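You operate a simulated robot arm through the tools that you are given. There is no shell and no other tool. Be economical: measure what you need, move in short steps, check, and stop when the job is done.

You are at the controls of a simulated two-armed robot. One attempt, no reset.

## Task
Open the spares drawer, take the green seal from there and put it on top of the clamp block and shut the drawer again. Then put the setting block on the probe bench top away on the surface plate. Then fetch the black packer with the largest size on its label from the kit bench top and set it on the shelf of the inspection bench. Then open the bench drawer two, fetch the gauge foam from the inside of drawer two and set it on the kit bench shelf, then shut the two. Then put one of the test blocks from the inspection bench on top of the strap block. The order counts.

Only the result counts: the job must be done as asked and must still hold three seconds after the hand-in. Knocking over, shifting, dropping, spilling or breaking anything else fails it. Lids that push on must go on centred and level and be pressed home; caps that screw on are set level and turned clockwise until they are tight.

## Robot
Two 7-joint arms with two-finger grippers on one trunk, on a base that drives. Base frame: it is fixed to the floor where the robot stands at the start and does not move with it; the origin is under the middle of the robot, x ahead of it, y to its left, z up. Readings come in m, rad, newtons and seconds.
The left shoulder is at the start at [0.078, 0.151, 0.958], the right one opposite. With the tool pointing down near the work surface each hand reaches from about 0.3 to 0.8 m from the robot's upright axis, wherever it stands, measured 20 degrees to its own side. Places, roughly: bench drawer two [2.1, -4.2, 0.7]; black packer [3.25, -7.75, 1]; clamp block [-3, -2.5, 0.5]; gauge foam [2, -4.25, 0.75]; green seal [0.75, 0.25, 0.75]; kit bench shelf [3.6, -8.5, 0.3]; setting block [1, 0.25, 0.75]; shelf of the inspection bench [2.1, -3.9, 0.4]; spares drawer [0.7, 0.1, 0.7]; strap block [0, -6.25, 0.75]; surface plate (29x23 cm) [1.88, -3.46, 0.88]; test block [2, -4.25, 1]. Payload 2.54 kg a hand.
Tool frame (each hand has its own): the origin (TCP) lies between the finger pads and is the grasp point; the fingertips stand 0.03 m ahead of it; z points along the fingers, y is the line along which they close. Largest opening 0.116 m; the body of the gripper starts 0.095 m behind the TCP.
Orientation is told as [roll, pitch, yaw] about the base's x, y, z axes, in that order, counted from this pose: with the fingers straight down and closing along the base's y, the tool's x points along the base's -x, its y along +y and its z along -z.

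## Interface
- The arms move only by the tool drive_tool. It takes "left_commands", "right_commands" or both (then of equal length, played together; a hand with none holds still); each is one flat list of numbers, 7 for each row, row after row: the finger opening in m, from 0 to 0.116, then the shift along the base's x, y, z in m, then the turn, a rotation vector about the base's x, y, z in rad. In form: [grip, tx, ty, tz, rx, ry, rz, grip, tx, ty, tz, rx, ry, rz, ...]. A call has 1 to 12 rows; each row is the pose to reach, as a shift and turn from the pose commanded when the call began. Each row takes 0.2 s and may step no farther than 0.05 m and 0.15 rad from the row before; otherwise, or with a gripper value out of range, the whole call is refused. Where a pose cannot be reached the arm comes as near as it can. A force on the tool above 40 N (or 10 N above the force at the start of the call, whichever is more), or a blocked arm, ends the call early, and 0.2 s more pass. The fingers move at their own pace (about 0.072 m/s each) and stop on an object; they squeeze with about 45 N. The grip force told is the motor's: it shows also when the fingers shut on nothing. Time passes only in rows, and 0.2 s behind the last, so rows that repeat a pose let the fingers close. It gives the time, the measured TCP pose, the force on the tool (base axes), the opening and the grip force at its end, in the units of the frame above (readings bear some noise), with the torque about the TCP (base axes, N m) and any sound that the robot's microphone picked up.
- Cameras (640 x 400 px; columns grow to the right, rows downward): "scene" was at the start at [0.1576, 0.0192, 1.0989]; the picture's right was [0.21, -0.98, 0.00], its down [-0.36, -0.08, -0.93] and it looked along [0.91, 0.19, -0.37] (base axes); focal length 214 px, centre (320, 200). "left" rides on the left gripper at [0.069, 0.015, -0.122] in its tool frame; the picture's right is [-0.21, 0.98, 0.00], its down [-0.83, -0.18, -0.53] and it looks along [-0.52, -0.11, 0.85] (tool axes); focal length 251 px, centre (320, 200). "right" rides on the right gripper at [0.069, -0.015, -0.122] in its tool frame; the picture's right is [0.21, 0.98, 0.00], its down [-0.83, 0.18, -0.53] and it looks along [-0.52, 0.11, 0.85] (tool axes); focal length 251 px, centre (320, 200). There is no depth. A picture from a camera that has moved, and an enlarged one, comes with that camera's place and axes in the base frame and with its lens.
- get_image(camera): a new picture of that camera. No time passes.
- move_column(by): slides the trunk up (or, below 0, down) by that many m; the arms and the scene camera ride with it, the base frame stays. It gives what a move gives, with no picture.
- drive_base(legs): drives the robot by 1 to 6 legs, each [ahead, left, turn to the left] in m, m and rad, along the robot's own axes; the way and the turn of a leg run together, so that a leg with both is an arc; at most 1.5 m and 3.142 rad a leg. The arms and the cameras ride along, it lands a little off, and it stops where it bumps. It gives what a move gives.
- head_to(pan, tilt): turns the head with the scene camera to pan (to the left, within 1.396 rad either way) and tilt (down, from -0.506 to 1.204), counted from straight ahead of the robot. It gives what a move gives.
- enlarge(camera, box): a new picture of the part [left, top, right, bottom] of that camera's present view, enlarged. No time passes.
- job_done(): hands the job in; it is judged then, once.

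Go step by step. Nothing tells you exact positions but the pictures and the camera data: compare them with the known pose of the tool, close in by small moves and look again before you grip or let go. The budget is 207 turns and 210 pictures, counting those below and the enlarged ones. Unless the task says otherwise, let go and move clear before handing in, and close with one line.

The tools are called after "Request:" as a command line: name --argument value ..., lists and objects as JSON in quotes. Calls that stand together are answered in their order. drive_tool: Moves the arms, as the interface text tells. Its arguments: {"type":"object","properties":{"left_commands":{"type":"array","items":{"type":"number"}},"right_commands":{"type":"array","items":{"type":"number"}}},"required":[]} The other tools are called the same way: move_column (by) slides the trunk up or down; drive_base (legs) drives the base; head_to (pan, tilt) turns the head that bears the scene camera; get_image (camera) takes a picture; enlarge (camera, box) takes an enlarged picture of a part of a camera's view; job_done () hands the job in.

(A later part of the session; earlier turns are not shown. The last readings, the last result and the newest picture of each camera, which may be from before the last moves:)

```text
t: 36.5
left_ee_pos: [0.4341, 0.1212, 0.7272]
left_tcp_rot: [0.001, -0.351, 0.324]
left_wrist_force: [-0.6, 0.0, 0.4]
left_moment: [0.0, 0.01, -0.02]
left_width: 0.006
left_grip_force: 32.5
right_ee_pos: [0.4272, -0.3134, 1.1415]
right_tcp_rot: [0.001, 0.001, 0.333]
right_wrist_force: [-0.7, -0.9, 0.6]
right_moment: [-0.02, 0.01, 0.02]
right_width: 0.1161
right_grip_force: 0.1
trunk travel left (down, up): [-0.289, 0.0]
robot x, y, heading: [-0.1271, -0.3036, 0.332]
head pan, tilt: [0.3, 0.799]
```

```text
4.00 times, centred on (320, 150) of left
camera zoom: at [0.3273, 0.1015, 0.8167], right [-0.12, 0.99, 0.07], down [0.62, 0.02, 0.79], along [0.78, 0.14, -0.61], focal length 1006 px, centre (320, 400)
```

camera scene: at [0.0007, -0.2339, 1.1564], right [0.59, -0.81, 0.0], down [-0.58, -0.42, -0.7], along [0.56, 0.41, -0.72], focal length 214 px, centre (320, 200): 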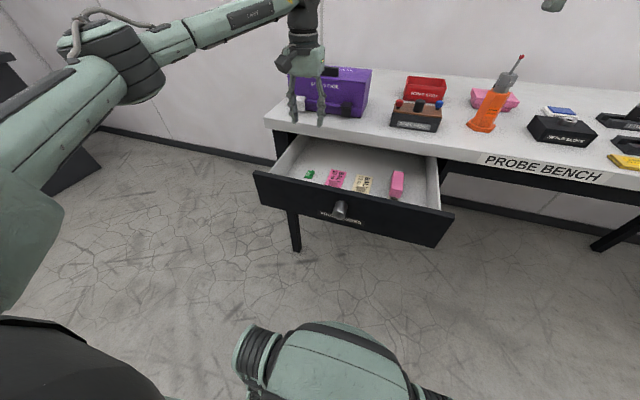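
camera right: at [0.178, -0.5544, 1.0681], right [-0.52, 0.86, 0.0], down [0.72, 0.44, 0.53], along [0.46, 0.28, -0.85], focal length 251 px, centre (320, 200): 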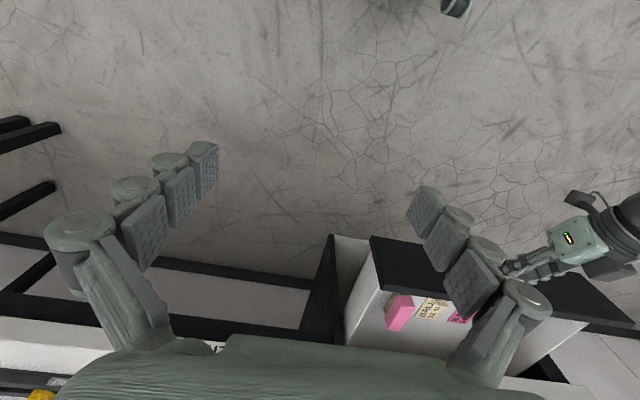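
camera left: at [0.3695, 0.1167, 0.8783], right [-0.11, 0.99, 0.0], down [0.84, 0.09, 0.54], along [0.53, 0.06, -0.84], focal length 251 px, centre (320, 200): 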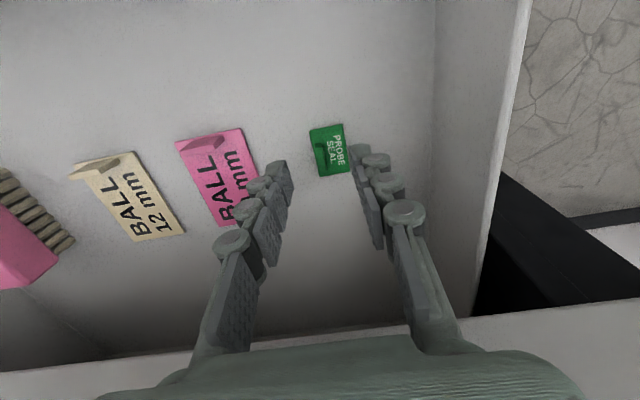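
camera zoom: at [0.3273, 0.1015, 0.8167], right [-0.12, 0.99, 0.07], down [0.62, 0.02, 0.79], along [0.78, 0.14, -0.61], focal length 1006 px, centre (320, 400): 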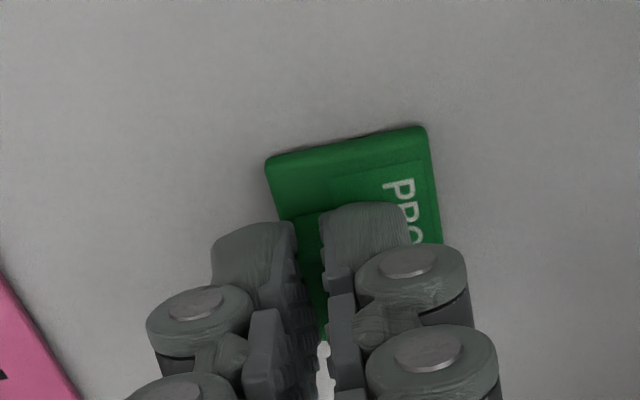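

The tab is held (6 mm). I lift the seal out of the drawer and draw it back toward the robot.

Request:
drive_tool --left_commands '[0, 0, 0, 0.02, 0, 0, 0, 0, -0.01, -0.003, 0.06, 0, 0, 0, 0, -0.02, -0.007, 0.1, 0, 0, 0, 0, -0.04, -0.013, 0.145, 0, 0, 0, 0, -0.06, -0.02, 0.19, 0, 0, 0]'

Request:
get_image --camera "left"

Request:
get_image --camera "scene"

```text
t: 37.7
left_ee_pos: [0.3738, 0.1002, 0.9187]
left_tcp_rot: [0.001, -0.352, 0.322]
left_wrist_force: [-0.3, -0.2, 0.6]
left_moment: [-0.01, -0.01, -0.03]
left_width: 0.0061
left_grip_force: 32.8
right_ee_pos: [0.4271, -0.3125, 1.1407]
right_tcp_rot: [0.001, -0.001, 0.332]
right_wrist_force: [1.4, 0.3, 0.0]
right_moment: [0.01, 0.0, 0.03]
right_width: 0.1164
right_grip_force: 0.0
trunk travel left (down, up): [-0.289, 0.0]
robot x, y, heading: [-0.1284, -0.3068, 0.333]
head pan, tilt: [0.3, 0.799]
```

```text
174 pictures are left
camera left: at [0.2667, 0.08, 1.0097], right [-0.12, 0.99, 0.08], down [0.62, 0.01, 0.79], along [0.78, 0.14, -0.61], focal length 251 px, centre (320, 200)
```

left: 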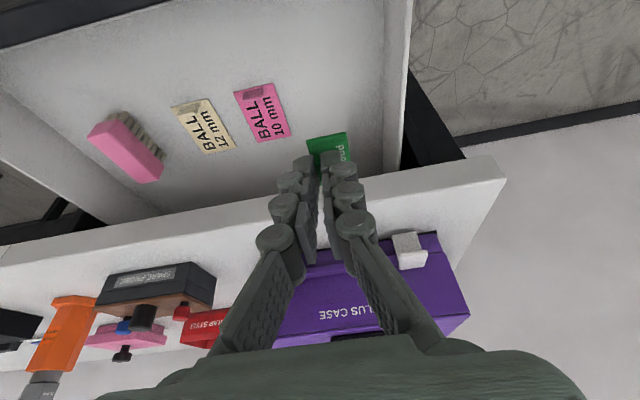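

```text
173 pictures are left
camera scene: at [0.0, -0.2346, 1.1565], right [0.59, -0.81, 0.0], down [-0.58, -0.42, -0.7], along [0.56, 0.41, -0.72], focal length 214 px, centre (320, 200)
```

scene: 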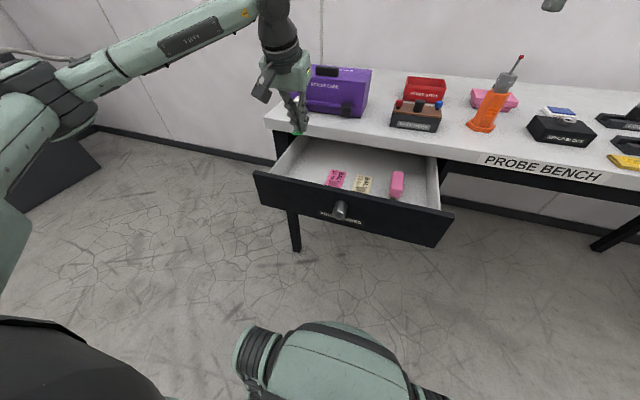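

Seal is held and the drawer clear. I back away and turn toward the clamp block, looking as I go.

Request:
drive_base --legs '[[-0.4, 0, 0], [0, 0, -1.3]]'

Request:
head_to --pan -1.2 --tilt 0.3

Request:
get_image --camera "scene"

Request:
head_to --pan 0 --tilt 0.3

Request:
get_image --camera "scene"

```text
t: 43.6
left_ee_pos: [0.0071, -0.825, 0.9182]
left_tcp_rot: [0.0, -0.351, -1.001]
left_wrist_force: [0.4, -0.8, -0.3]
left_moment: [-0.03, -0.02, 0.04]
left_width: 0.006
left_grip_force: 33.0
right_ee_pos: [-0.3815, -0.9766, 1.1411]
right_tcp_rot: [0.002, 0.001, -0.991]
right_wrist_force: [0.4, 0.1, 0.2]
right_moment: [0.01, 0.0, 0.02]
right_width: 0.116
right_grip_force: 0.0
trunk travel left (down, up): [-0.289, 0.0]
robot x, y, heading: [-0.5088, -0.4352, -0.988]
head pan, tilt: [0.3, 0.799]
```

```text
t: 45.2
left_ee_pos: [0.0081, -0.8239, 0.9192]
left_tcp_rot: [0.0, -0.352, -1.001]
left_wrist_force: [0.5, 0.1, 0.6]
left_moment: [-0.02, 0.02, -0.04]
left_width: 0.0061
left_grip_force: 33.1
right_ee_pos: [-0.3812, -0.9756, 1.1408]
right_tcp_rot: [0.001, 0.001, -0.991]
right_wrist_force: [-0.3, 0.3, 0.5]
right_moment: [0.0, 0.0, 0.0]
right_width: 0.1159
right_grip_force: 0.0
trunk travel left (down, up): [-0.289, 0.0]
robot x, y, heading: [-0.5064, -0.4367, -0.991]
head pan, tilt: [-1.201, 0.3]
```

```text
172 pictures are left
camera scene: at [-0.5261, -0.5682, 1.2008], right [-0.81, 0.58, 0.0], down [0.17, 0.24, -0.96], along [-0.56, -0.78, -0.3], focal length 214 px, centre (320, 200)
```

scene: 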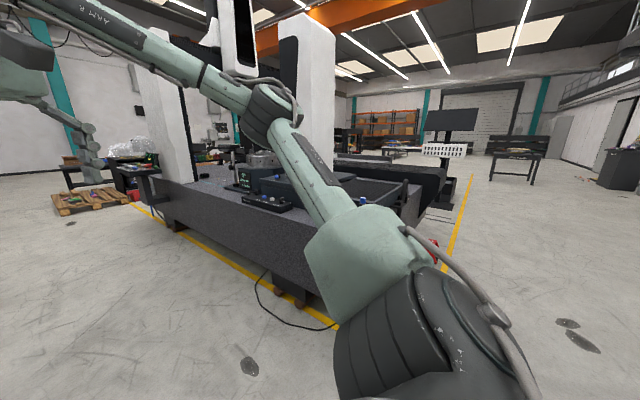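

```text
t: 46.6
left_ee_pos: [0.0067, -0.8246, 0.9176]
left_tcp_rot: [0.001, -0.35, -1.002]
left_wrist_force: [-0.5, 0.0, -0.9]
left_moment: [0.04, 0.0, 0.0]
left_width: 0.0061
left_grip_force: 33.1
right_ee_pos: [-0.3827, -0.9759, 1.1408]
right_tcp_rot: [0.0, 0.001, -0.993]
right_wrist_force: [-0.1, -0.4, 0.0]
right_moment: [0.02, -0.01, 0.04]
right_width: 0.116
right_grip_force: 0.1
trunk travel left (down, up): [-0.289, 0.0]
robot x, y, heading: [-0.508, -0.4362, -0.998]
head pan, tilt: [0.0, 0.3]
```

```text
171 pictures are left
camera scene: at [-0.4208, -0.5705, 1.2008], right [-0.84, -0.55, 0.0], down [-0.16, 0.25, -0.96], along [0.52, -0.8, -0.3], focal length 214 px, centre (320, 200)
```

scene: 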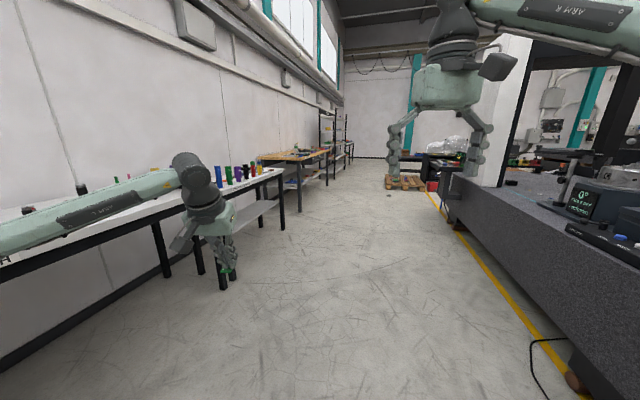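

A large granite machine stands in the room's middle; the clamp block's bearing is toward its right end. I look that way closely.

Request:
head_to --pan -1.39 --tilt 0.3

Request:
get_image --camera "scene"

Request:
enlarge --camera "scene" --box '[200, 100, 440, 250]'

```text
t: 48.1
left_ee_pos: [0.0069, -0.8241, 0.9183]
left_tcp_rot: [0.0, -0.351, -1.002]
left_wrist_force: [0.4, -0.2, 0.2]
left_moment: [-0.01, -0.01, 0.02]
left_width: 0.006
left_grip_force: 33.2
right_ee_pos: [-0.381, -0.9753, 1.1414]
right_tcp_rot: [-0.002, -0.001, -0.992]
right_wrist_force: [-0.2, 0.3, -0.6]
right_moment: [-0.01, 0.0, -0.04]
right_width: 0.116
right_grip_force: 0.2
trunk travel left (down, up): [-0.289, 0.0]
robot x, y, heading: [-0.5077, -0.435, -0.985]
head pan, tilt: [-1.389, 0.3]
```

```text
170 pictures are left
camera scene: at [-0.5394, -0.5567, 1.2008], right [-0.69, 0.72, 0.0], down [0.21, 0.2, -0.96], along [-0.69, -0.66, -0.3], focal length 214 px, centre (320, 200)
```

scene: 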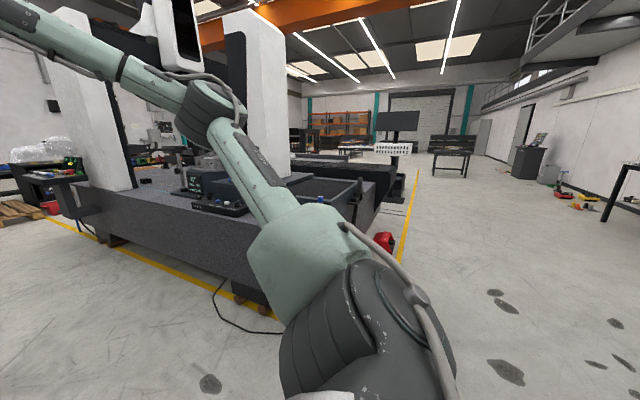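

```text
2.67 times, centred on (320, 175) of scene
camera zoom: at [-0.5394, -0.5567, 1.2008], right [-0.69, 0.72, 0.0], down [0.21, 0.2, -0.96], along [-0.69, -0.66, -0.3], focal length 572 px, centre (320, 267)
```

zoom: 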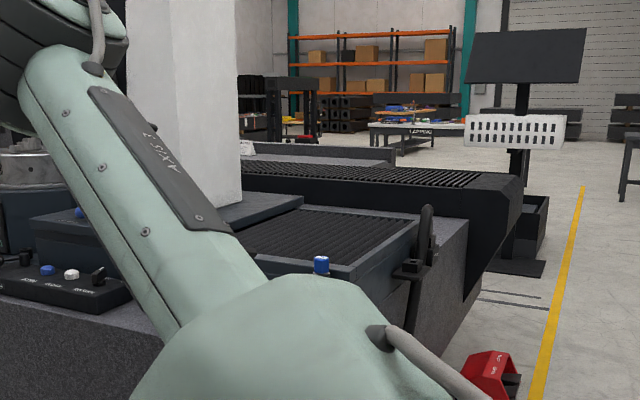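

The clamp block seems to lie on or behind the machine's right end. I turn and drive along the right-hand aisle to see it.

Request:
drive_base --legs '[[0, 0, -1.826], [0.9, -0.4, 0], [0.8, 0, 0]]'

Request:
head_to --pan 0.9 --tilt 0.45

Request:
get_image --camera "scene"

```text
t: 61.8
left_ee_pos: [-2.7783, -0.968, 0.918]
left_tcp_rot: [0.0, -0.35, -2.837]
left_wrist_force: [0.2, -0.1, 0.5]
left_moment: [0.02, 0.01, 0.02]
left_width: 0.006
left_grip_force: 32.9
right_ee_pos: [-2.8225, -0.5527, 1.1405]
right_tcp_rot: [-0.001, 0.0, -2.828]
right_wrist_force: [-0.3, -0.2, -0.1]
right_moment: [0.01, 0.02, 0.01]
right_width: 0.1158
right_grip_force: 0.0
trunk travel left (down, up): [-0.289, 0.0]
robot x, y, heading: [-2.2671, -0.5717, -2.826]
head pan, tilt: [-1.389, 0.3]
```

```text
t: 63.9
left_ee_pos: [-2.7777, -0.9664, 0.9187]
left_tcp_rot: [-0.001, -0.349, -2.838]
left_wrist_force: [1.2, 0.4, -0.5]
left_moment: [0.03, -0.02, -0.02]
left_width: 0.0058
left_grip_force: 33.3
right_ee_pos: [-2.8214, -0.5516, 1.1411]
right_tcp_rot: [-0.001, -0.001, -2.827]
right_wrist_force: [0.2, -0.9, -0.1]
right_moment: [-0.02, 0.03, 0.02]
right_width: 0.1162
right_grip_force: 0.1
trunk travel left (down, up): [-0.289, 0.0]
robot x, y, heading: [-2.268, -0.5715, -2.83]
head pan, tilt: [0.901, 0.45]
```

```text
168 pictures are left
camera scene: at [-2.3657, -0.6794, 1.1869], right [-0.94, 0.35, 0.0], down [0.15, 0.41, -0.9], along [-0.32, -0.84, -0.44], focal length 214 px, centre (320, 200)
```

scene: 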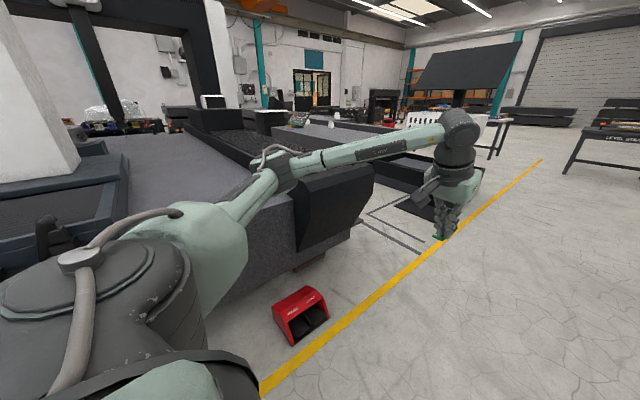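

The arm hides the spot. I drive on a bit and look back left.

Request:
drive_base --legs '[[0.7, 0, 0]]'

Request:
head_to --pan 1.35 --tilt 0.45

Request:
get_image --camera "scene"

```text
t: 67.7
left_ee_pos: [-3.4443, -1.1825, 0.9186]
left_tcp_rot: [0.0, -0.349, -2.84]
left_wrist_force: [-0.2, 0.4, -1.0]
left_moment: [-0.03, -0.04, -0.01]
left_width: 0.0062
left_grip_force: 32.6
right_ee_pos: [-3.4894, -0.7673, 1.1398]
right_tcp_rot: [-0.002, 0.002, -2.83]
right_wrist_force: [-0.3, 0.5, 0.3]
right_moment: [0.04, -0.01, 0.0]
right_width: 0.1159
right_grip_force: 0.2
trunk travel left (down, up): [-0.289, 0.0]
robot x, y, heading: [-2.9329, -0.7873, -2.829]
head pan, tilt: [0.901, 0.45]
```

```text
t: 68.6
left_ee_pos: [-3.4451, -1.182, 0.9183]
left_tcp_rot: [-0.001, -0.35, -2.838]
left_wrist_force: [-1.1, 0.8, 0.7]
left_moment: [0.0, -0.02, -0.01]
left_width: 0.0059
left_grip_force: 32.8
right_ee_pos: [-3.4891, -0.7664, 1.1409]
right_tcp_rot: [-0.001, -0.003, -2.829]
right_wrist_force: [-0.3, -0.5, -0.4]
right_moment: [-0.02, -0.02, -0.02]
right_width: 0.1159
right_grip_force: 0.1
trunk travel left (down, up): [-0.289, 0.0]
robot x, y, heading: [-2.9338, -0.7872, -2.825]
head pan, tilt: [1.349, 0.45]
```

```text
167 pictures are left
camera scene: at [-2.992, -0.9001, 1.1869], right [-1.0, -0.09, 0.0], down [-0.04, 0.43, -0.9], along [0.08, -0.9, -0.44], focal length 214 px, centre (320, 200)
```

scene: 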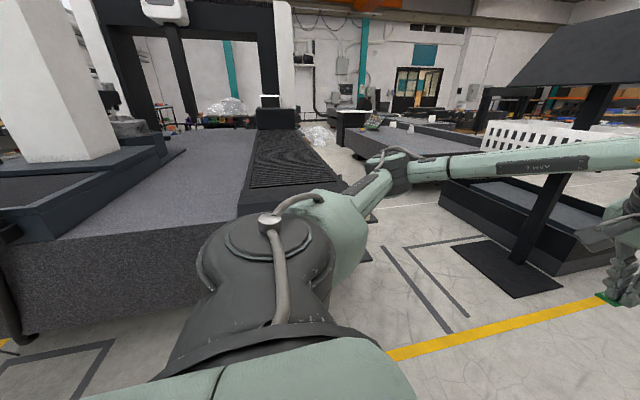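

The arm still blocks. I sidestep away and turn to face the spot directly.

Request:
drive_base --legs '[[0, -0.45, 0], [0, 0, 1.4]]'

Request:
head_to --pan 0 --tilt 0.4

Request:
get_image --camera "scene"

```text
t: 77.0
left_ee_pos: [-2.759, -0.9269, 0.9191]
left_tcp_rot: [0.001, -0.351, -1.419]
left_wrist_force: [0.7, 0.4, 0.4]
left_moment: [-0.02, -0.01, -0.02]
left_width: 0.0061
left_grip_force: 33.1
right_ee_pos: [-3.1763, -0.9092, 1.1406]
right_tcp_rot: [-0.001, -0.002, -1.406]
right_wrist_force: [0.6, 0.9, -0.6]
right_moment: [0.0, 0.02, 0.02]
right_width: 0.116
right_grip_force: 0.0
trunk travel left (down, up): [-0.289, 0.0]
robot x, y, heading: [-3.0736, -0.3646, -1.407]
head pan, tilt: [1.349, 0.45]
```

```text
t: 78.5
left_ee_pos: [-2.7586, -0.9272, 0.9179]
left_tcp_rot: [0.001, -0.351, -1.42]
left_wrist_force: [0.6, 1.0, 0.2]
left_moment: [0.01, 0.01, 0.01]
left_width: 0.006
left_grip_force: 32.7
right_ee_pos: [-3.1752, -0.9087, 1.141]
right_tcp_rot: [0.0, -0.002, -1.408]
right_wrist_force: [0.5, 0.0, -0.4]
right_moment: [0.01, 0.01, -0.01]
right_width: 0.1158
right_grip_force: 0.2
trunk travel left (down, up): [-0.289, 0.0]
robot x, y, heading: [-3.071, -0.3649, -1.406]
head pan, tilt: [0.0, 0.4]
```

```text
166 pictures are left
camera scene: at [-3.0479, -0.5222, 1.1915], right [-0.99, -0.16, 0.0], down [-0.06, 0.38, -0.92], along [0.15, -0.91, -0.39], focal length 214 px, centre (320, 200)
```

scene: 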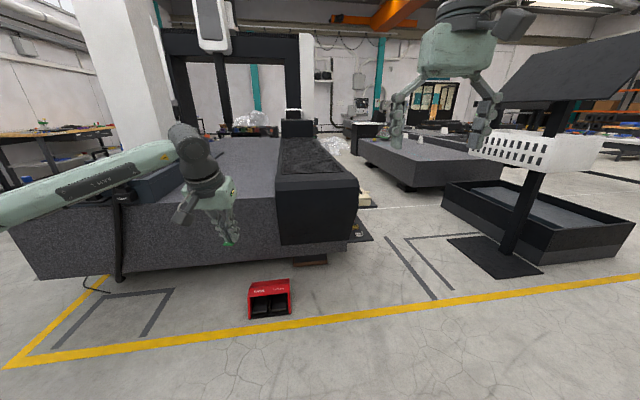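

Near the expected bearing, right beside the machine's end, there is something small. I zoom in.

Request:
enlarge --camera "scene" --box '[270, 120, 510, 270]'

```text
2.67 times, centred on (390, 195) of scene
camera zoom: at [-3.0479, -0.5222, 1.1915], right [-0.99, -0.16, 0.0], down [-0.06, 0.38, -0.92], along [0.15, -0.91, -0.39], focal length 572 px, centre (133, 213)
```

zoom: 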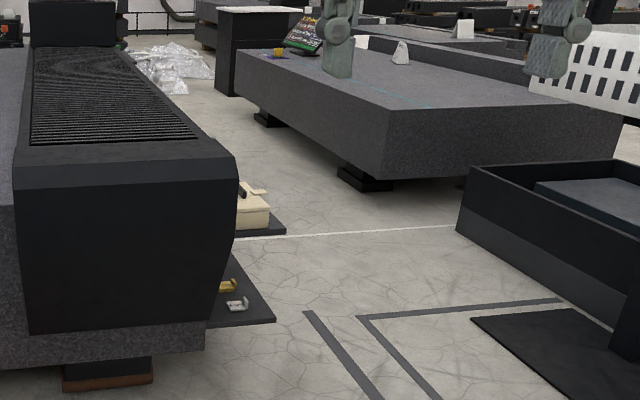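

I move around toward the open floor to the right of the machine's end for a clear view.

Request:
drive_base --legs '[[0, -0.65, 0], [0.45, 0, 0]]'

Request:
head_to --pan 0.3 --tilt 0.55

Request:
get_image --camera "scene"

```text
t: 87.6
left_ee_pos: [-3.3312, -1.4742, 0.9174]
left_tcp_rot: [-0.001, -0.35, -1.415]
left_wrist_force: [0.2, -1.0, -0.4]
left_moment: [0.0, -0.02, -0.01]
left_width: 0.0059
left_grip_force: 32.8
right_ee_pos: [-3.7486, -1.4586, 1.1407]
right_tcp_rot: [-0.001, -0.001, -1.403]
right_wrist_force: [-0.1, 0.1, -0.4]
right_moment: [0.02, 0.02, -0.01]
right_width: 0.116
right_grip_force: 0.0
trunk travel left (down, up): [-0.289, 0.0]
robot x, y, heading: [-3.6469, -0.913, -1.403]
head pan, tilt: [0.0, 0.4]
```

```text
t: 88.4
left_ee_pos: [-3.3319, -1.4747, 0.9179]
left_tcp_rot: [0.0, -0.35, -1.415]
left_wrist_force: [0.8, -0.1, -0.7]
left_moment: [0.03, 0.0, -0.03]
left_width: 0.0059
left_grip_force: 32.6
right_ee_pos: [-3.7493, -1.4581, 1.1411]
right_tcp_rot: [0.001, -0.001, -1.402]
right_wrist_force: [0.4, -0.3, 0.1]
right_moment: [-0.01, -0.01, 0.03]
right_width: 0.1161
right_grip_force: 0.0
trunk travel left (down, up): [-0.289, 0.0]
robot x, y, heading: [-3.6476, -0.909, -1.407]
head pan, tilt: [0.3, 0.55]
```

```text
164 pictures are left
camera scene: at [-3.5967, -1.0593, 1.1779], right [-0.89, -0.45, 0.0], down [-0.23, 0.47, -0.85], along [0.38, -0.76, -0.52], focal length 214 px, centre (320, 200)
```

scene: 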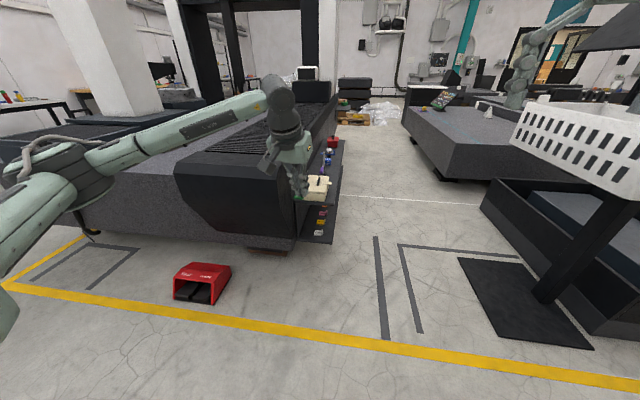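

A rack attached to the far side of the machine holds small items. I zoom there.

Request:
enlarge --camera "scene" --box '[260, 120, 380, 260]'

```text
2.86 times, centred on (320, 190) of scene
camera zoom: at [-3.5967, -1.0593, 1.1779], right [-0.89, -0.45, 0.0], down [-0.23, 0.47, -0.85], along [0.38, -0.76, -0.52], focal length 613 px, centre (320, 229)
```

zoom: 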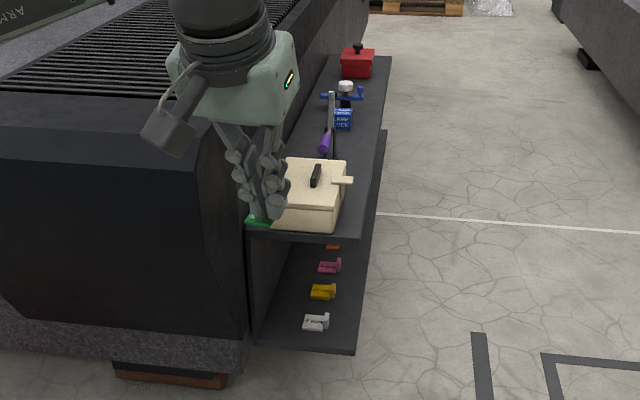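

It's a two-level rack on the machine's side; the blue CLAMP BLOCK stands on its upper shelf near (-2.94, -2.53). I drive into the aisle and turn toward it.

Request:
drive_base --legs '[[0.65, -0.08, 0], [0.63, -0.07, 0]]'

Request:
head_to --pan 0.7 --tilt 0.6

Request:
get_image --camera "scene"

```text
t: 95.2
left_ee_pos: [-3.2687, -2.7641, 0.9182]
left_tcp_rot: [0.001, -0.35, -1.415]
left_wrist_force: [0.3, -0.3, -0.6]
left_moment: [-0.01, 0.01, 0.01]
left_width: 0.0061
left_grip_force: 32.5
right_ee_pos: [-3.6866, -2.747, 1.1412]
right_tcp_rot: [-0.001, -0.003, -1.405]
right_wrist_force: [0.4, -1.2, -0.2]
right_moment: [0.01, -0.03, 0.0]
right_width: 0.116
right_grip_force: 0.0
trunk travel left (down, up): [-0.289, 0.0]
robot x, y, heading: [-3.5865, -2.2011, -1.405]
head pan, tilt: [0.3, 0.55]
```

```text
t: 96.0
left_ee_pos: [-3.2693, -2.765, 0.9175]
left_tcp_rot: [-0.002, -0.35, -1.416]
left_wrist_force: [0.4, 0.9, 0.1]
left_moment: [-0.04, -0.01, 0.0]
left_width: 0.0062
left_grip_force: 32.9
right_ee_pos: [-3.6852, -2.747, 1.1407]
right_tcp_rot: [-0.001, -0.001, -1.405]
right_wrist_force: [-0.4, -0.2, 0.1]
right_moment: [0.0, -0.03, -0.02]
right_width: 0.116
right_grip_force: 0.0
trunk travel left (down, up): [-0.289, 0.0]
robot x, y, heading: [-3.5851, -2.2034, -1.407]
head pan, tilt: [0.7, 0.6]
```

```text
162 pictures are left
camera scene: at [-3.5075, -2.3257, 1.1733], right [-0.65, -0.76, 0.0], down [-0.43, 0.37, -0.83], along [0.63, -0.54, -0.56], focal length 214 px, centre (320, 200)
```

scene: 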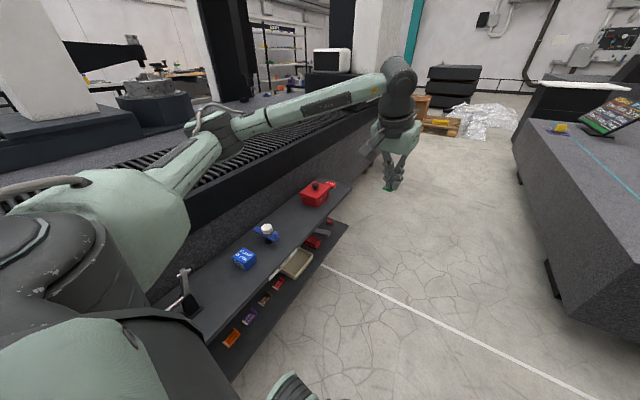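

Request:
enlarge --camera "scene" --box '[200, 200, 320, 300]'

```text
4.00 times, centred on (260, 250) of scene
camera zoom: at [-3.5075, -2.3257, 1.1733], right [-0.65, -0.76, 0.0], down [-0.43, 0.37, -0.83], along [0.63, -0.54, -0.56], focal length 858 px, centre (560, 0)
```

zoom: 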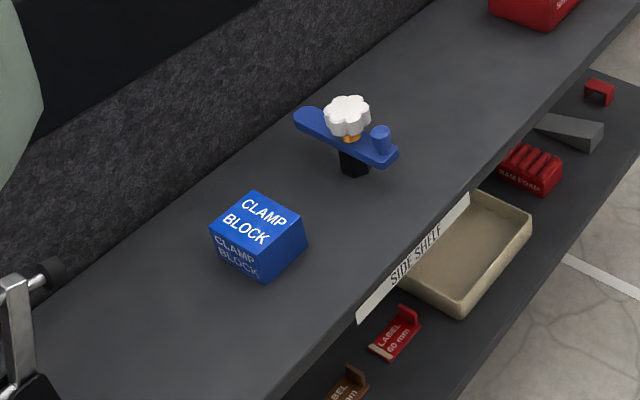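

The blue cube is the CLAMP BLOCK, top near (-2.94, -2.46, ~0.59). I turn left so the left hand comes over it.

Request:
drive_base --legs '[[0, 0, 0.68]]'

Request:
head_to --pan 0.3 --tilt 0.8

Request:
get_image --camera "scene"

Request:
get_image --camera "left"

```text
t: 98.3
left_ee_pos: [-2.9903, -2.4489, 0.919]
left_tcp_rot: [0.0, -0.35, -0.751]
left_wrist_force: [0.3, -1.4, 0.6]
left_moment: [-0.01, 0.0, -0.02]
left_width: 0.0059
left_grip_force: 32.5
right_ee_pos: [-3.3277, -2.6936, 1.1402]
right_tcp_rot: [0.0, -0.001, -0.74]
right_wrist_force: [0.3, -0.1, 0.7]
right_moment: [-0.02, 0.01, 0.02]
right_width: 0.1161
right_grip_force: 0.0
trunk travel left (down, up): [-0.289, 0.0]
robot x, y, heading: [-3.5848, -2.2016, -0.741]
head pan, tilt: [0.7, 0.6]
```

```text
t: 99.2
left_ee_pos: [-2.9888, -2.4497, 0.9186]
left_tcp_rot: [0.0, -0.35, -0.752]
left_wrist_force: [0.0, 0.1, -0.4]
left_moment: [-0.02, 0.02, -0.04]
left_width: 0.0062
left_grip_force: 32.8
right_ee_pos: [-3.3276, -2.6929, 1.1403]
right_tcp_rot: [0.001, -0.003, -0.74]
right_wrist_force: [-0.5, -0.4, -1.2]
right_moment: [-0.01, 0.0, 0.02]
right_width: 0.1158
right_grip_force: 0.0
trunk travel left (down, up): [-0.289, 0.0]
robot x, y, heading: [-3.5861, -2.2029, -0.742]
head pan, tilt: [0.3, 0.799]
```

```text
160 pictures are left
camera scene: at [-3.4629, -2.2816, 1.1565], right [-0.43, -0.9, 0.0], down [-0.65, 0.31, -0.7], along [0.63, -0.3, -0.72], focal length 214 px, centre (320, 200)
```

scene: 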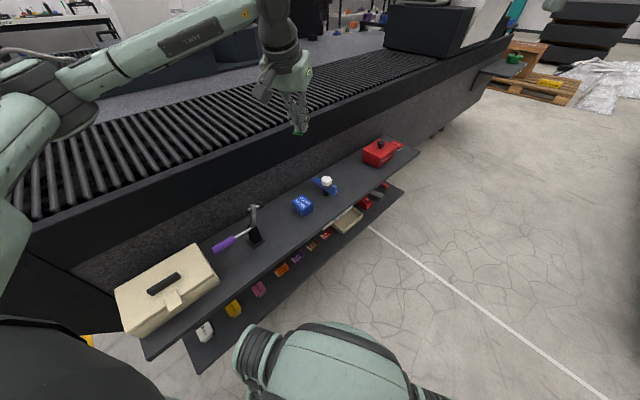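

```text
159 pictures are left
camera left: at [-3.0585, -2.3667, 1.0092], right [0.81, 0.58, 0.07], down [0.31, -0.54, 0.79], along [0.49, -0.62, -0.61], focal length 251 px, centre (320, 200)
```

left: 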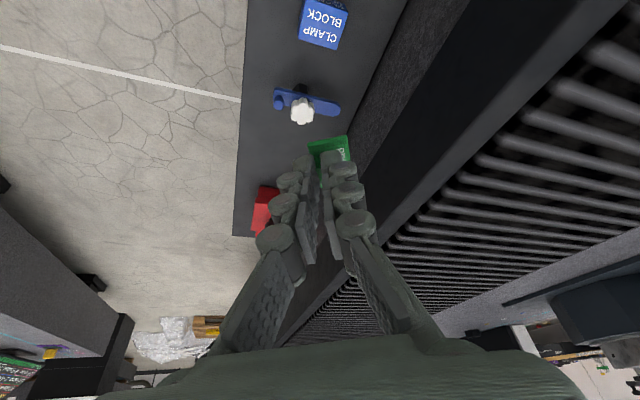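

Block top centre triangulates to (-2.958, -2.452, 0.60). I move the seal over it and descend 0.2 m, then look.

Request:
drive_tool --left_commands '[0, 0.01, -0.001, -0.03, 0, 0, 0, 0, 0.019, -0.002, -0.07, 0, 0, 0, 0, 0.019, -0.002, -0.115, 0, 0, 0, 0, 0.019, -0.002, -0.16, 0, 0, 0, 0, 0.019, -0.002, -0.2, 0, 0, 0, 0, 0.019, -0.002, -0.2, 0, 0, 0]'

Request:
get_image --camera "left"

Request:
enlarge --camera "scene" --box '[220, 100, 400, 240]'

```text
t: 100.5
left_ee_pos: [-2.9713, -2.451, 0.7176]
left_tcp_rot: [0.0, -0.354, -0.751]
left_wrist_force: [0.0, 0.0, -0.3]
left_moment: [0.04, -0.01, -0.01]
left_width: 0.0061
left_grip_force: 32.7
right_ee_pos: [-3.3279, -2.6927, 1.14]
right_tcp_rot: [0.0, 0.0, -0.74]
right_wrist_force: [-0.3, -0.6, 0.3]
right_moment: [-0.02, 0.0, -0.01]
right_width: 0.116
right_grip_force: 0.0
trunk travel left (down, up): [-0.289, 0.0]
robot x, y, heading: [-3.5836, -2.1996, -0.74]
head pan, tilt: [0.3, 0.799]
```

```text
158 pictures are left
camera left: at [-3.0405, -2.3671, 0.8085], right [0.81, 0.58, 0.07], down [0.31, -0.54, 0.79], along [0.49, -0.62, -0.61], focal length 251 px, centre (320, 200)
```

left: 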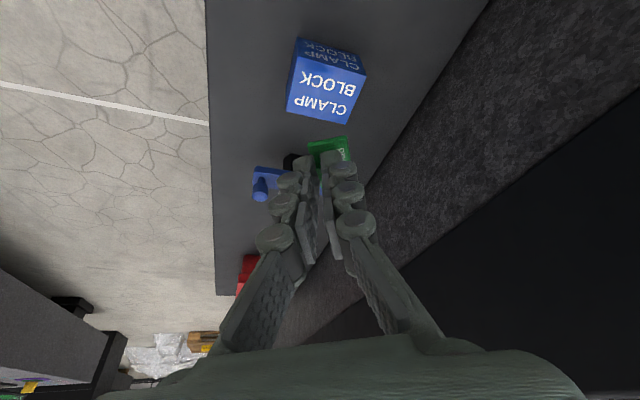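

```text
2.86 times, centred on (310, 170) of scene
camera zoom: at [-3.463, -2.2817, 1.1565], right [-0.43, -0.9, 0.0], down [-0.65, 0.31, -0.7], along [0.63, -0.3, -0.72], focal length 613 px, centre (349, 286)
```

zoom: 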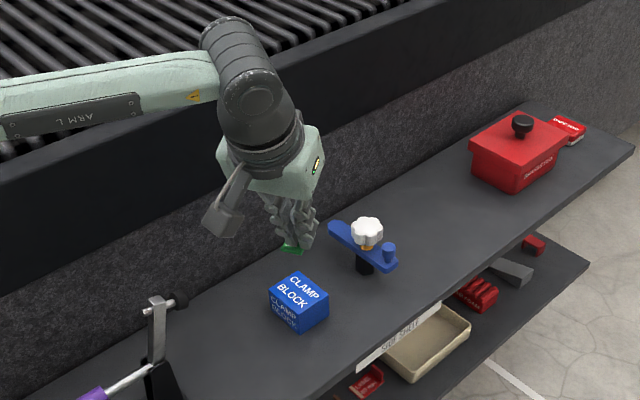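

Alignment holds. I lower to about 1 cm above the block and check once more.

Request:
drive_tool --left_commands '[0, 0, -0.001, -0.03, 0, 0, 0, 0, 0.001, -0.002, -0.055, 0, 0, 0, 0, 0.001, -0.002, -0.065, 0, 0, 0, 0, 0.001, -0.002, -0.065, 0, 0, 0]'

Request:
enlarge --camera "left" --box '[240, 80, 400, 200]'

Request:
enlarge --camera "scene" --box '[260, 150, 360, 220]'

```text
t: 101.5
left_ee_pos: [-2.97, -2.4525, 0.6525]
left_tcp_rot: [-0.001, -0.352, -0.751]
left_wrist_force: [-0.2, -0.2, -0.1]
left_moment: [0.03, 0.03, 0.02]
left_width: 0.0059
left_grip_force: 32.3
right_ee_pos: [-3.3283, -2.694, 1.1396]
right_tcp_rot: [0.002, -0.002, -0.742]
right_wrist_force: [0.3, 0.0, 0.7]
right_moment: [-0.02, 0.01, -0.04]
right_width: 0.116
right_grip_force: 0.1
trunk travel left (down, up): [-0.289, 0.0]
robot x, y, heading: [-3.5896, -2.2035, -0.746]
head pan, tilt: [0.3, 0.799]
```

```text
3.33 times, centred on (320, 140) of left
camera zoom: at [-3.0391, -2.3703, 0.7437], right [0.81, 0.58, 0.07], down [0.31, -0.54, 0.79], along [0.49, -0.62, -0.61], focal length 838 px, centre (320, 400)
```

zoom: 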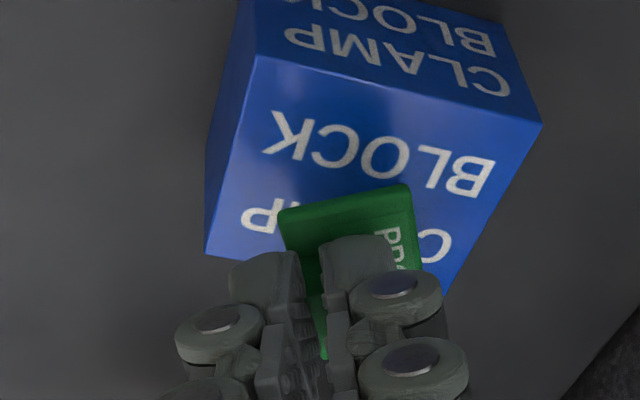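

```text
5.71 times, centred on (310, 185) of scene
camera zoom: at [-3.4629, -2.2817, 1.1564], right [-0.43, -0.9, 0.0], down [-0.65, 0.31, -0.7], along [0.63, -0.3, -0.72], focal length 1226 px, centre (377, 286)
```

zoom: 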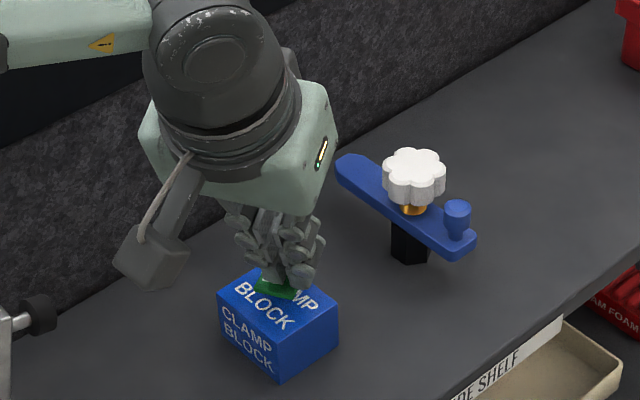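

The seal sits about 1 cm too far forward of the block centre; I shift it back and lower until contact.

Request:
drive_tool --left_commands '[0, -0.007, 0.009, 0, 0, 0, 0, 0, -0.007, 0.009, -0.006, 0, 0, 0, 0, -0.007, 0.009, -0.01, 0, 0, 0, 0, -0.007, 0.009, -0.013, 0, 0, 0, 0, -0.007, 0.009, -0.013, 0, 0, 0]'

Request:
enlarge --camera "left" --box '[240, 80, 400, 200]'

Request:
enlarge --camera "scene" --box '[260, 160, 340, 220]'

```text
t: 102.8
left_ee_pos: [-2.9767, -2.4452, 0.6402]
left_tcp_rot: [0.0, -0.35, -0.753]
left_wrist_force: [-0.5, 0.3, 0.4]
left_moment: [0.0, -0.05, 0.03]
left_width: 0.006
left_grip_force: 33.0
right_ee_pos: [-3.3277, -2.6935, 1.1405]
right_tcp_rot: [0.0, -0.001, -0.741]
right_wrist_force: [0.0, -0.8, 0.6]
right_moment: [-0.04, 0.03, 0.03]
right_width: 0.1163
right_grip_force: 0.0
trunk travel left (down, up): [-0.289, 0.0]
robot x, y, heading: [-3.5848, -2.1999, -0.744]
head pan, tilt: [0.3, 0.799]
```

```text
3.33 times, centred on (320, 140) of left
camera zoom: at [-3.0458, -2.3617, 0.7303], right [0.81, 0.58, 0.07], down [0.31, -0.54, 0.79], along [0.49, -0.62, -0.61], focal length 838 px, centre (320, 400)
```

zoom: 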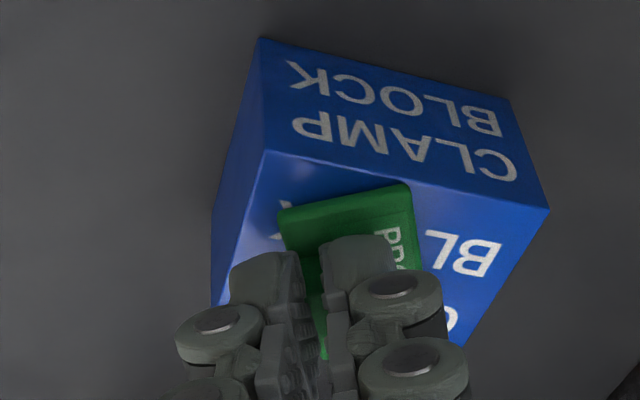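

```text
6.67 times, centred on (300, 190) of scene
camera zoom: at [-3.4629, -2.2817, 1.1564], right [-0.43, -0.9, 0.0], down [-0.65, 0.31, -0.7], along [0.63, -0.3, -0.72], focal length 1430 px, centre (453, 267)
```

zoom: 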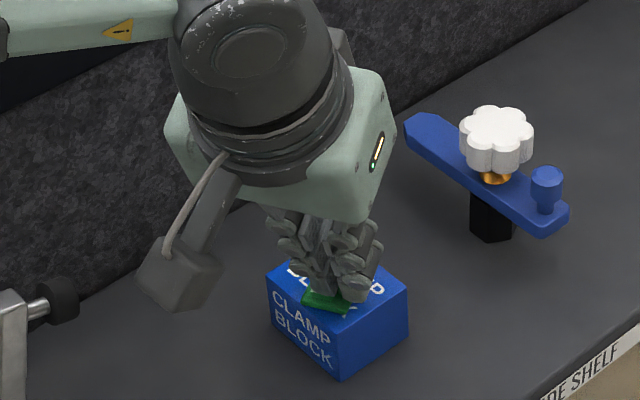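

The seal is now centred over the block. I lower gently until contact, then release.

Request:
drive_tool --left_commands '[0, 0, 0, -0.003, 0, 0, 0, 0, 0, 0, -0.005, 0, 0, 0, 0, 0, 0, -0.007, 0, 0, 0, 0, 0, 0, -0.009, 0, 0, 0, 0, 0, 0, -0.011, 0, 0, 0]'

Request:
enlarge --camera "left" --box '[240, 80, 400, 200]'

```text
t: 104.0
left_ee_pos: [-2.9764, -2.4456, 0.6364]
left_tcp_rot: [0.001, -0.363, -0.751]
left_wrist_force: [-5.0, 6.9, 38.2]
left_moment: [0.14, 0.06, 0.08]
left_width: 0.006
left_grip_force: 33.0
right_ee_pos: [-3.3311, -2.6917, 1.1434]
right_tcp_rot: [0.003, -0.005, -0.741]
right_wrist_force: [-0.5, -0.6, -0.1]
right_moment: [-0.02, 0.03, 0.02]
right_width: 0.116
right_grip_force: 0.1
trunk travel left (down, up): [-0.289, 0.0]
robot x, y, heading: [-3.5853, -2.1973, -0.741]
head pan, tilt: [0.3, 0.799]
```

```text
3.33 times, centred on (320, 140) of left
camera zoom: at [-3.0459, -2.3619, 0.7259], right [0.81, 0.58, 0.08], down [0.3, -0.53, 0.79], along [0.5, -0.62, -0.6], focal length 838 px, centre (320, 400)
```

zoom: 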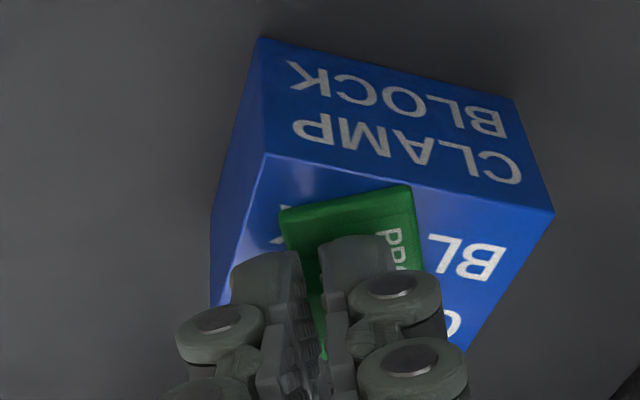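

It's down on the block. I ease the pressure, open slowly and withdraw along the fingers.

Request:
drive_tool --left_commands '[0.0, 0, 0, 0.005, 0, 0, 0, 0.01, 0, 0, 0.005, 0, 0, 0, 0.02, 0, 0, 0.005, 0, 0, 0, 0.03, 0, 0, 0.005, 0, 0, 0, 0.03, 0, 0, 0.005, 0, 0, 0, 0.03, -0.008, 0.007, 0.032, 0, 0, 0, 0.03, -0.018, 0.016, 0.068, 0, 0, 0, 0.03, -0.03, 0.025, 0.11, 0, 0, 0]'

Request:
enlarge --camera "left" --box '[200, 50, 440, 200]'

Request:
enlarge --camera "scene" --box '[260, 160, 340, 220]'

```text
t: 105.8
left_ee_pos: [-3.0068, -2.4193, 0.7404]
left_tcp_rot: [0.003, -0.351, -0.751]
left_wrist_force: [-0.1, 0.5, -0.6]
left_moment: [0.02, 0.0, 0.01]
left_width: 0.03
left_grip_force: 0.1
right_ee_pos: [-3.3288, -2.6936, 1.1405]
right_tcp_rot: [0.001, -0.001, -0.739]
right_wrist_force: [0.2, -0.6, -0.5]
right_moment: [0.04, 0.01, 0.02]
right_width: 0.1161
right_grip_force: 0.1
trunk travel left (down, up): [-0.289, 0.0]
robot x, y, heading: [-3.5888, -2.1981, -0.74]
head pan, tilt: [0.3, 0.799]
```

```text
2.67 times, centred on (320, 125) of left
camera zoom: at [-3.0752, -2.3355, 0.8308], right [0.81, 0.58, 0.07], down [0.31, -0.54, 0.79], along [0.49, -0.62, -0.61], focal length 670 px, centre (320, 400)
```

zoom: 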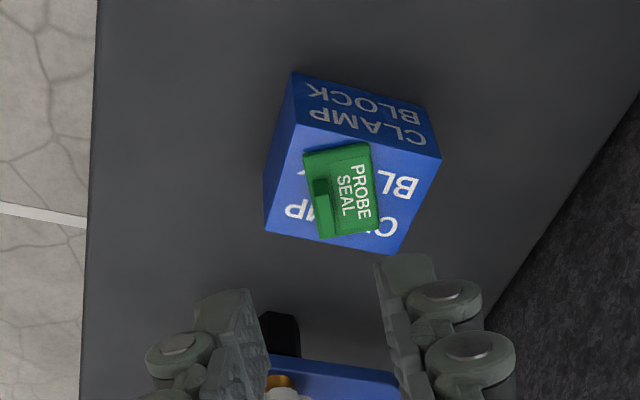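

```text
6.67 times, centred on (300, 190) of scene
camera zoom: at [-3.4633, -2.2815, 1.1565], right [-0.43, -0.9, 0.0], down [-0.65, 0.31, -0.7], along [0.63, -0.3, -0.72], focal length 1430 px, centre (453, 267)
```

zoom: 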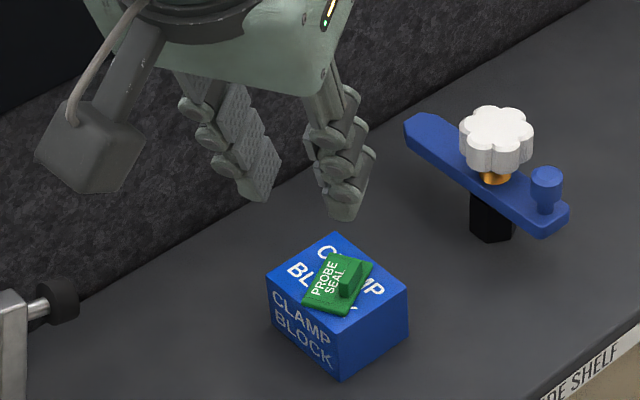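

The seal rests squarely on the clamp block. I raise the hand and retrace the way to the probe bench drawer.

Request:
drive_tool --left_commands '[0.03, -0.01, 0.01, 0.045, 0, 0, 0, 0.03, -0.02, 0.02, 0.09, 0, 0, 0, 0.03, -0.03, 0.03, 0.135, 0, 0, 0, 0.03, -0.04, 0.04, 0.18, 0, 0, 0, 0.08, -0.04, 0.04, 0.21, 0, 0, 0]'

Request:
drive_base --legs '[[0, 0, -0.665], [-1.3, 0.14, 0], [-0.3, 0, 0], [0, 0, 1.73]]'

Request:
head_to --pan 0.0 --tilt 0.4

Request:
get_image --camera "scene"

```text
t: 107.0
left_ee_pos: [-3.0454, -2.3777, 0.9504]
left_tcp_rot: [0.002, -0.352, -0.753]
left_wrist_force: [0.4, 0.4, 0.0]
left_moment: [0.0, -0.01, 0.02]
left_width: 0.0791
left_grip_force: 0.1
right_ee_pos: [-3.3279, -2.6942, 1.1407]
right_tcp_rot: [0.001, 0.0, -0.741]
right_wrist_force: [-0.2, -0.5, -0.1]
right_moment: [0.0, 0.02, 0.0]
right_width: 0.1159
right_grip_force: 0.0
trunk travel left (down, up): [-0.289, 0.0]
robot x, y, heading: [-3.5843, -2.2006, -0.745]
head pan, tilt: [0.3, 0.799]
```

```text
t: 121.4
left_ee_pos: [-3.3649, -0.1851, 0.9497]
left_tcp_rot: [0.0, -0.352, 0.393]
left_wrist_force: [0.9, -0.7, 0.4]
left_moment: [-0.01, 0.01, -0.01]
left_width: 0.0799
left_grip_force: 0.0
right_ee_pos: [-3.1934, -0.575, 1.1402]
right_tcp_rot: [0.0, -0.001, 0.402]
right_wrist_force: [-0.3, -0.4, -0.6]
right_moment: [-0.02, 0.0, 0.0]
right_width: 0.1163
right_grip_force: 0.1
trunk travel left (down, up): [-0.289, 0.0]
robot x, y, heading: [-3.748, -0.603, 0.401]
head pan, tilt: [0.3, 0.799]
```

```text
t: 122.2
left_ee_pos: [-3.3656, -0.1871, 0.9499]
left_tcp_rot: [-0.001, -0.351, 0.39]
left_wrist_force: [-0.3, 0.3, 0.5]
left_moment: [0.01, -0.01, 0.0]
left_width: 0.0801
left_grip_force: 0.1
right_ee_pos: [-3.1946, -0.575, 1.1399]
right_tcp_rot: [0.0, -0.002, 0.402]
right_wrist_force: [-0.1, -0.3, -0.3]
right_moment: [0.01, -0.02, 0.03]
right_width: 0.1161
right_grip_force: 0.1
trunk travel left (down, up): [-0.289, 0.0]
robot x, y, heading: [-3.7462, -0.6079, 0.403]
head pan, tilt: [0.0, 0.4]
```

```text
149 pictures are left
camera scene: at [-3.6018, -0.5411, 1.1915], right [0.39, -0.92, 0.0], down [-0.36, -0.15, -0.92], along [0.85, 0.36, -0.39], focal length 214 px, centre (320, 200)
```

scene: 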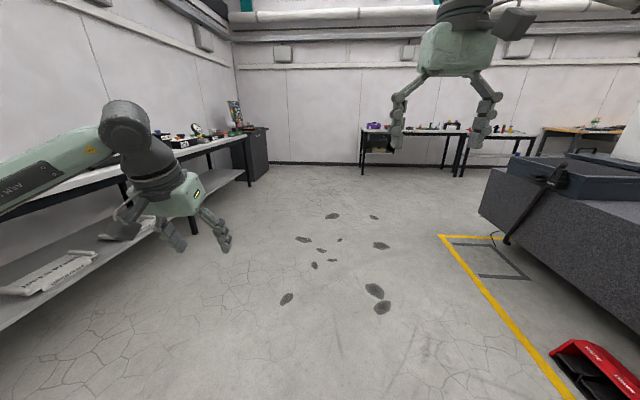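

The way back is clear. I drive to just before the open drawer.

Request:
drive_base --legs '[[0, 0, -0.075], [1.1, -0.2, 0], [1.1, -0.4, 0], [0.8, -0.4, 0]]'

Request:
head_to --pan 0.2 --tilt 0.6

Request:
get_image --camera "scene"

```text
t: 138.3
left_ee_pos: [-0.1812, -0.1807, 0.9497]
left_tcp_rot: [0.002, -0.35, 0.339]
left_wrist_force: [-0.7, -0.2, -0.5]
left_moment: [0.01, 0.02, -0.01]
left_width: 0.0801
left_grip_force: 0.2
right_ee_pos: [-0.0316, -0.5784, 1.1394]
right_tcp_rot: [0.002, -0.001, 0.35]
right_wrist_force: [-0.1, 1.0, 1.2]
right_moment: [-0.02, 0.0, 0.03]
right_width: 0.116
right_grip_force: 0.1
trunk travel left (down, up): [-0.289, 0.0]
robot x, y, heading: [-0.5883, -0.5795, 0.348]
head pan, tilt: [0.0, 0.4]
```

```text
t: 139.0
left_ee_pos: [-0.1816, -0.1812, 0.9514]
left_tcp_rot: [0.003, -0.35, 0.338]
left_wrist_force: [0.3, -0.5, -0.5]
left_moment: [-0.01, 0.02, 0.0]
left_width: 0.0801
left_grip_force: 0.0
right_ee_pos: [-0.0317, -0.5791, 1.1412]
right_tcp_rot: [0.0, -0.002, 0.352]
right_wrist_force: [-0.1, 0.2, 0.3]
right_moment: [-0.01, 0.0, 0.0]
right_width: 0.1159
right_grip_force: 0.0
trunk travel left (down, up): [-0.289, 0.0]
robot x, y, heading: [-0.5862, -0.5849, 0.351]
head pan, tilt: [0.201, 0.6]
```

```text
148 pictures are left
camera scene: at [-0.4494, -0.509, 1.1734], right [0.52, -0.85, 0.0], down [-0.48, -0.29, -0.83], along [0.7, 0.43, -0.56], focal length 214 px, centre (320, 200)
```

scene: 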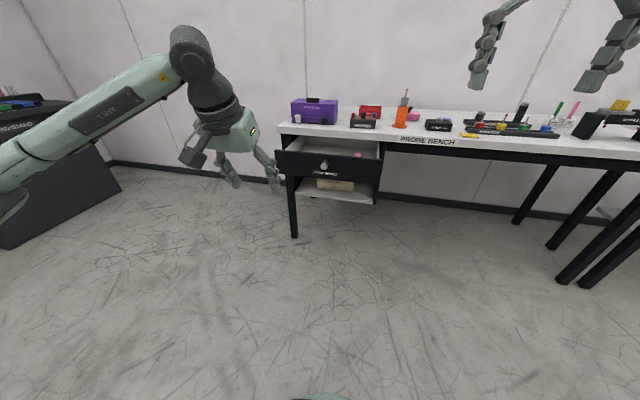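

The knob stands at about (0.31, -0.069). I lower the trunk, and take the level hand pose that worked before.

Request:
move_column --by -0.195

Request:
drive_tool --left_commands '[0.08, 0.024, 0.008, 0, 0.047, -0.133, 0, 0.08, 0.047, 0.016, 0, 0.094, -0.267, 0, 0.08, 0.07, 0.024, 0, 0.141, -0.4, 0, 0.08, 0.094, 0.032, 0, 0.188, -0.533, 0, 0.08, 0.118, 0.04, 0, 0.236, -0.667, 0, 0.08, 0.142, 0.048, 0, 0.283, -0.8, -0.015, 0.08, 0.142, 0.048, 0, 0.283, -0.8, -0.015]'

Request:
get_image --camera "left"

```text
t: 141.1
left_ee_pos: [-0.1821, -0.181, 0.7559]
left_tcp_rot: [0.001, -0.352, 0.339]
left_wrist_force: [0.1, 0.2, 0.0]
left_moment: [0.0, -0.01, -0.02]
left_width: 0.0803
left_grip_force: 0.1
right_ee_pos: [-0.0317, -0.578, 0.946]
right_tcp_rot: [0.001, -0.001, 0.351]
right_wrist_force: [0.0, 0.7, 0.8]
right_moment: [-0.01, -0.03, 0.0]
right_width: 0.116
right_grip_force: 0.0
trunk travel left (down, up): [-0.094, 0.195]
robot x, y, heading: [-0.5865, -0.5804, 0.35]
head pan, tilt: [0.201, 0.6]
```

```text
t: 142.7
left_ee_pos: [-0.0401, -0.1333, 0.7559]
left_tcp_rot: [0.017, -1.202, 0.31]
left_wrist_force: [0.4, -0.8, -0.6]
left_moment: [0.01, -0.01, 0.01]
left_width: 0.08
left_grip_force: 0.0
right_ee_pos: [-0.0326, -0.5782, 0.9451]
right_tcp_rot: [0.001, -0.001, 0.35]
right_wrist_force: [0.3, -0.7, -0.2]
right_moment: [-0.04, -0.04, 0.01]
right_width: 0.116
right_grip_force: 0.1
trunk travel left (down, up): [-0.094, 0.195]
robot x, y, heading: [-0.5863, -0.5791, 0.348]
head pan, tilt: [0.201, 0.6]
```

```text
147 pictures are left
camera left: at [-0.1772, -0.1635, 0.7353], right [-0.24, 0.95, 0.21], down [-0.13, -0.24, 0.96], along [0.96, 0.2, 0.18], focal length 251 px, centre (320, 200)
```

left: 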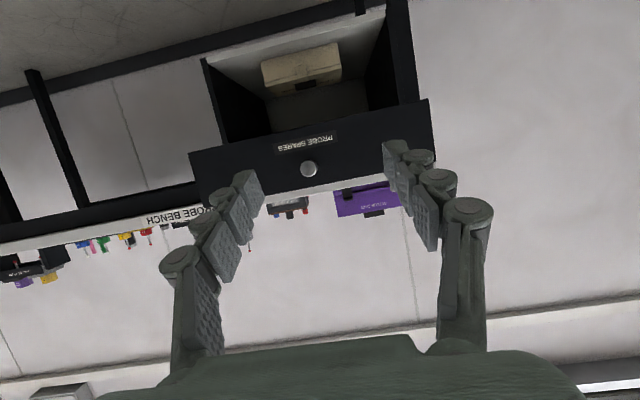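

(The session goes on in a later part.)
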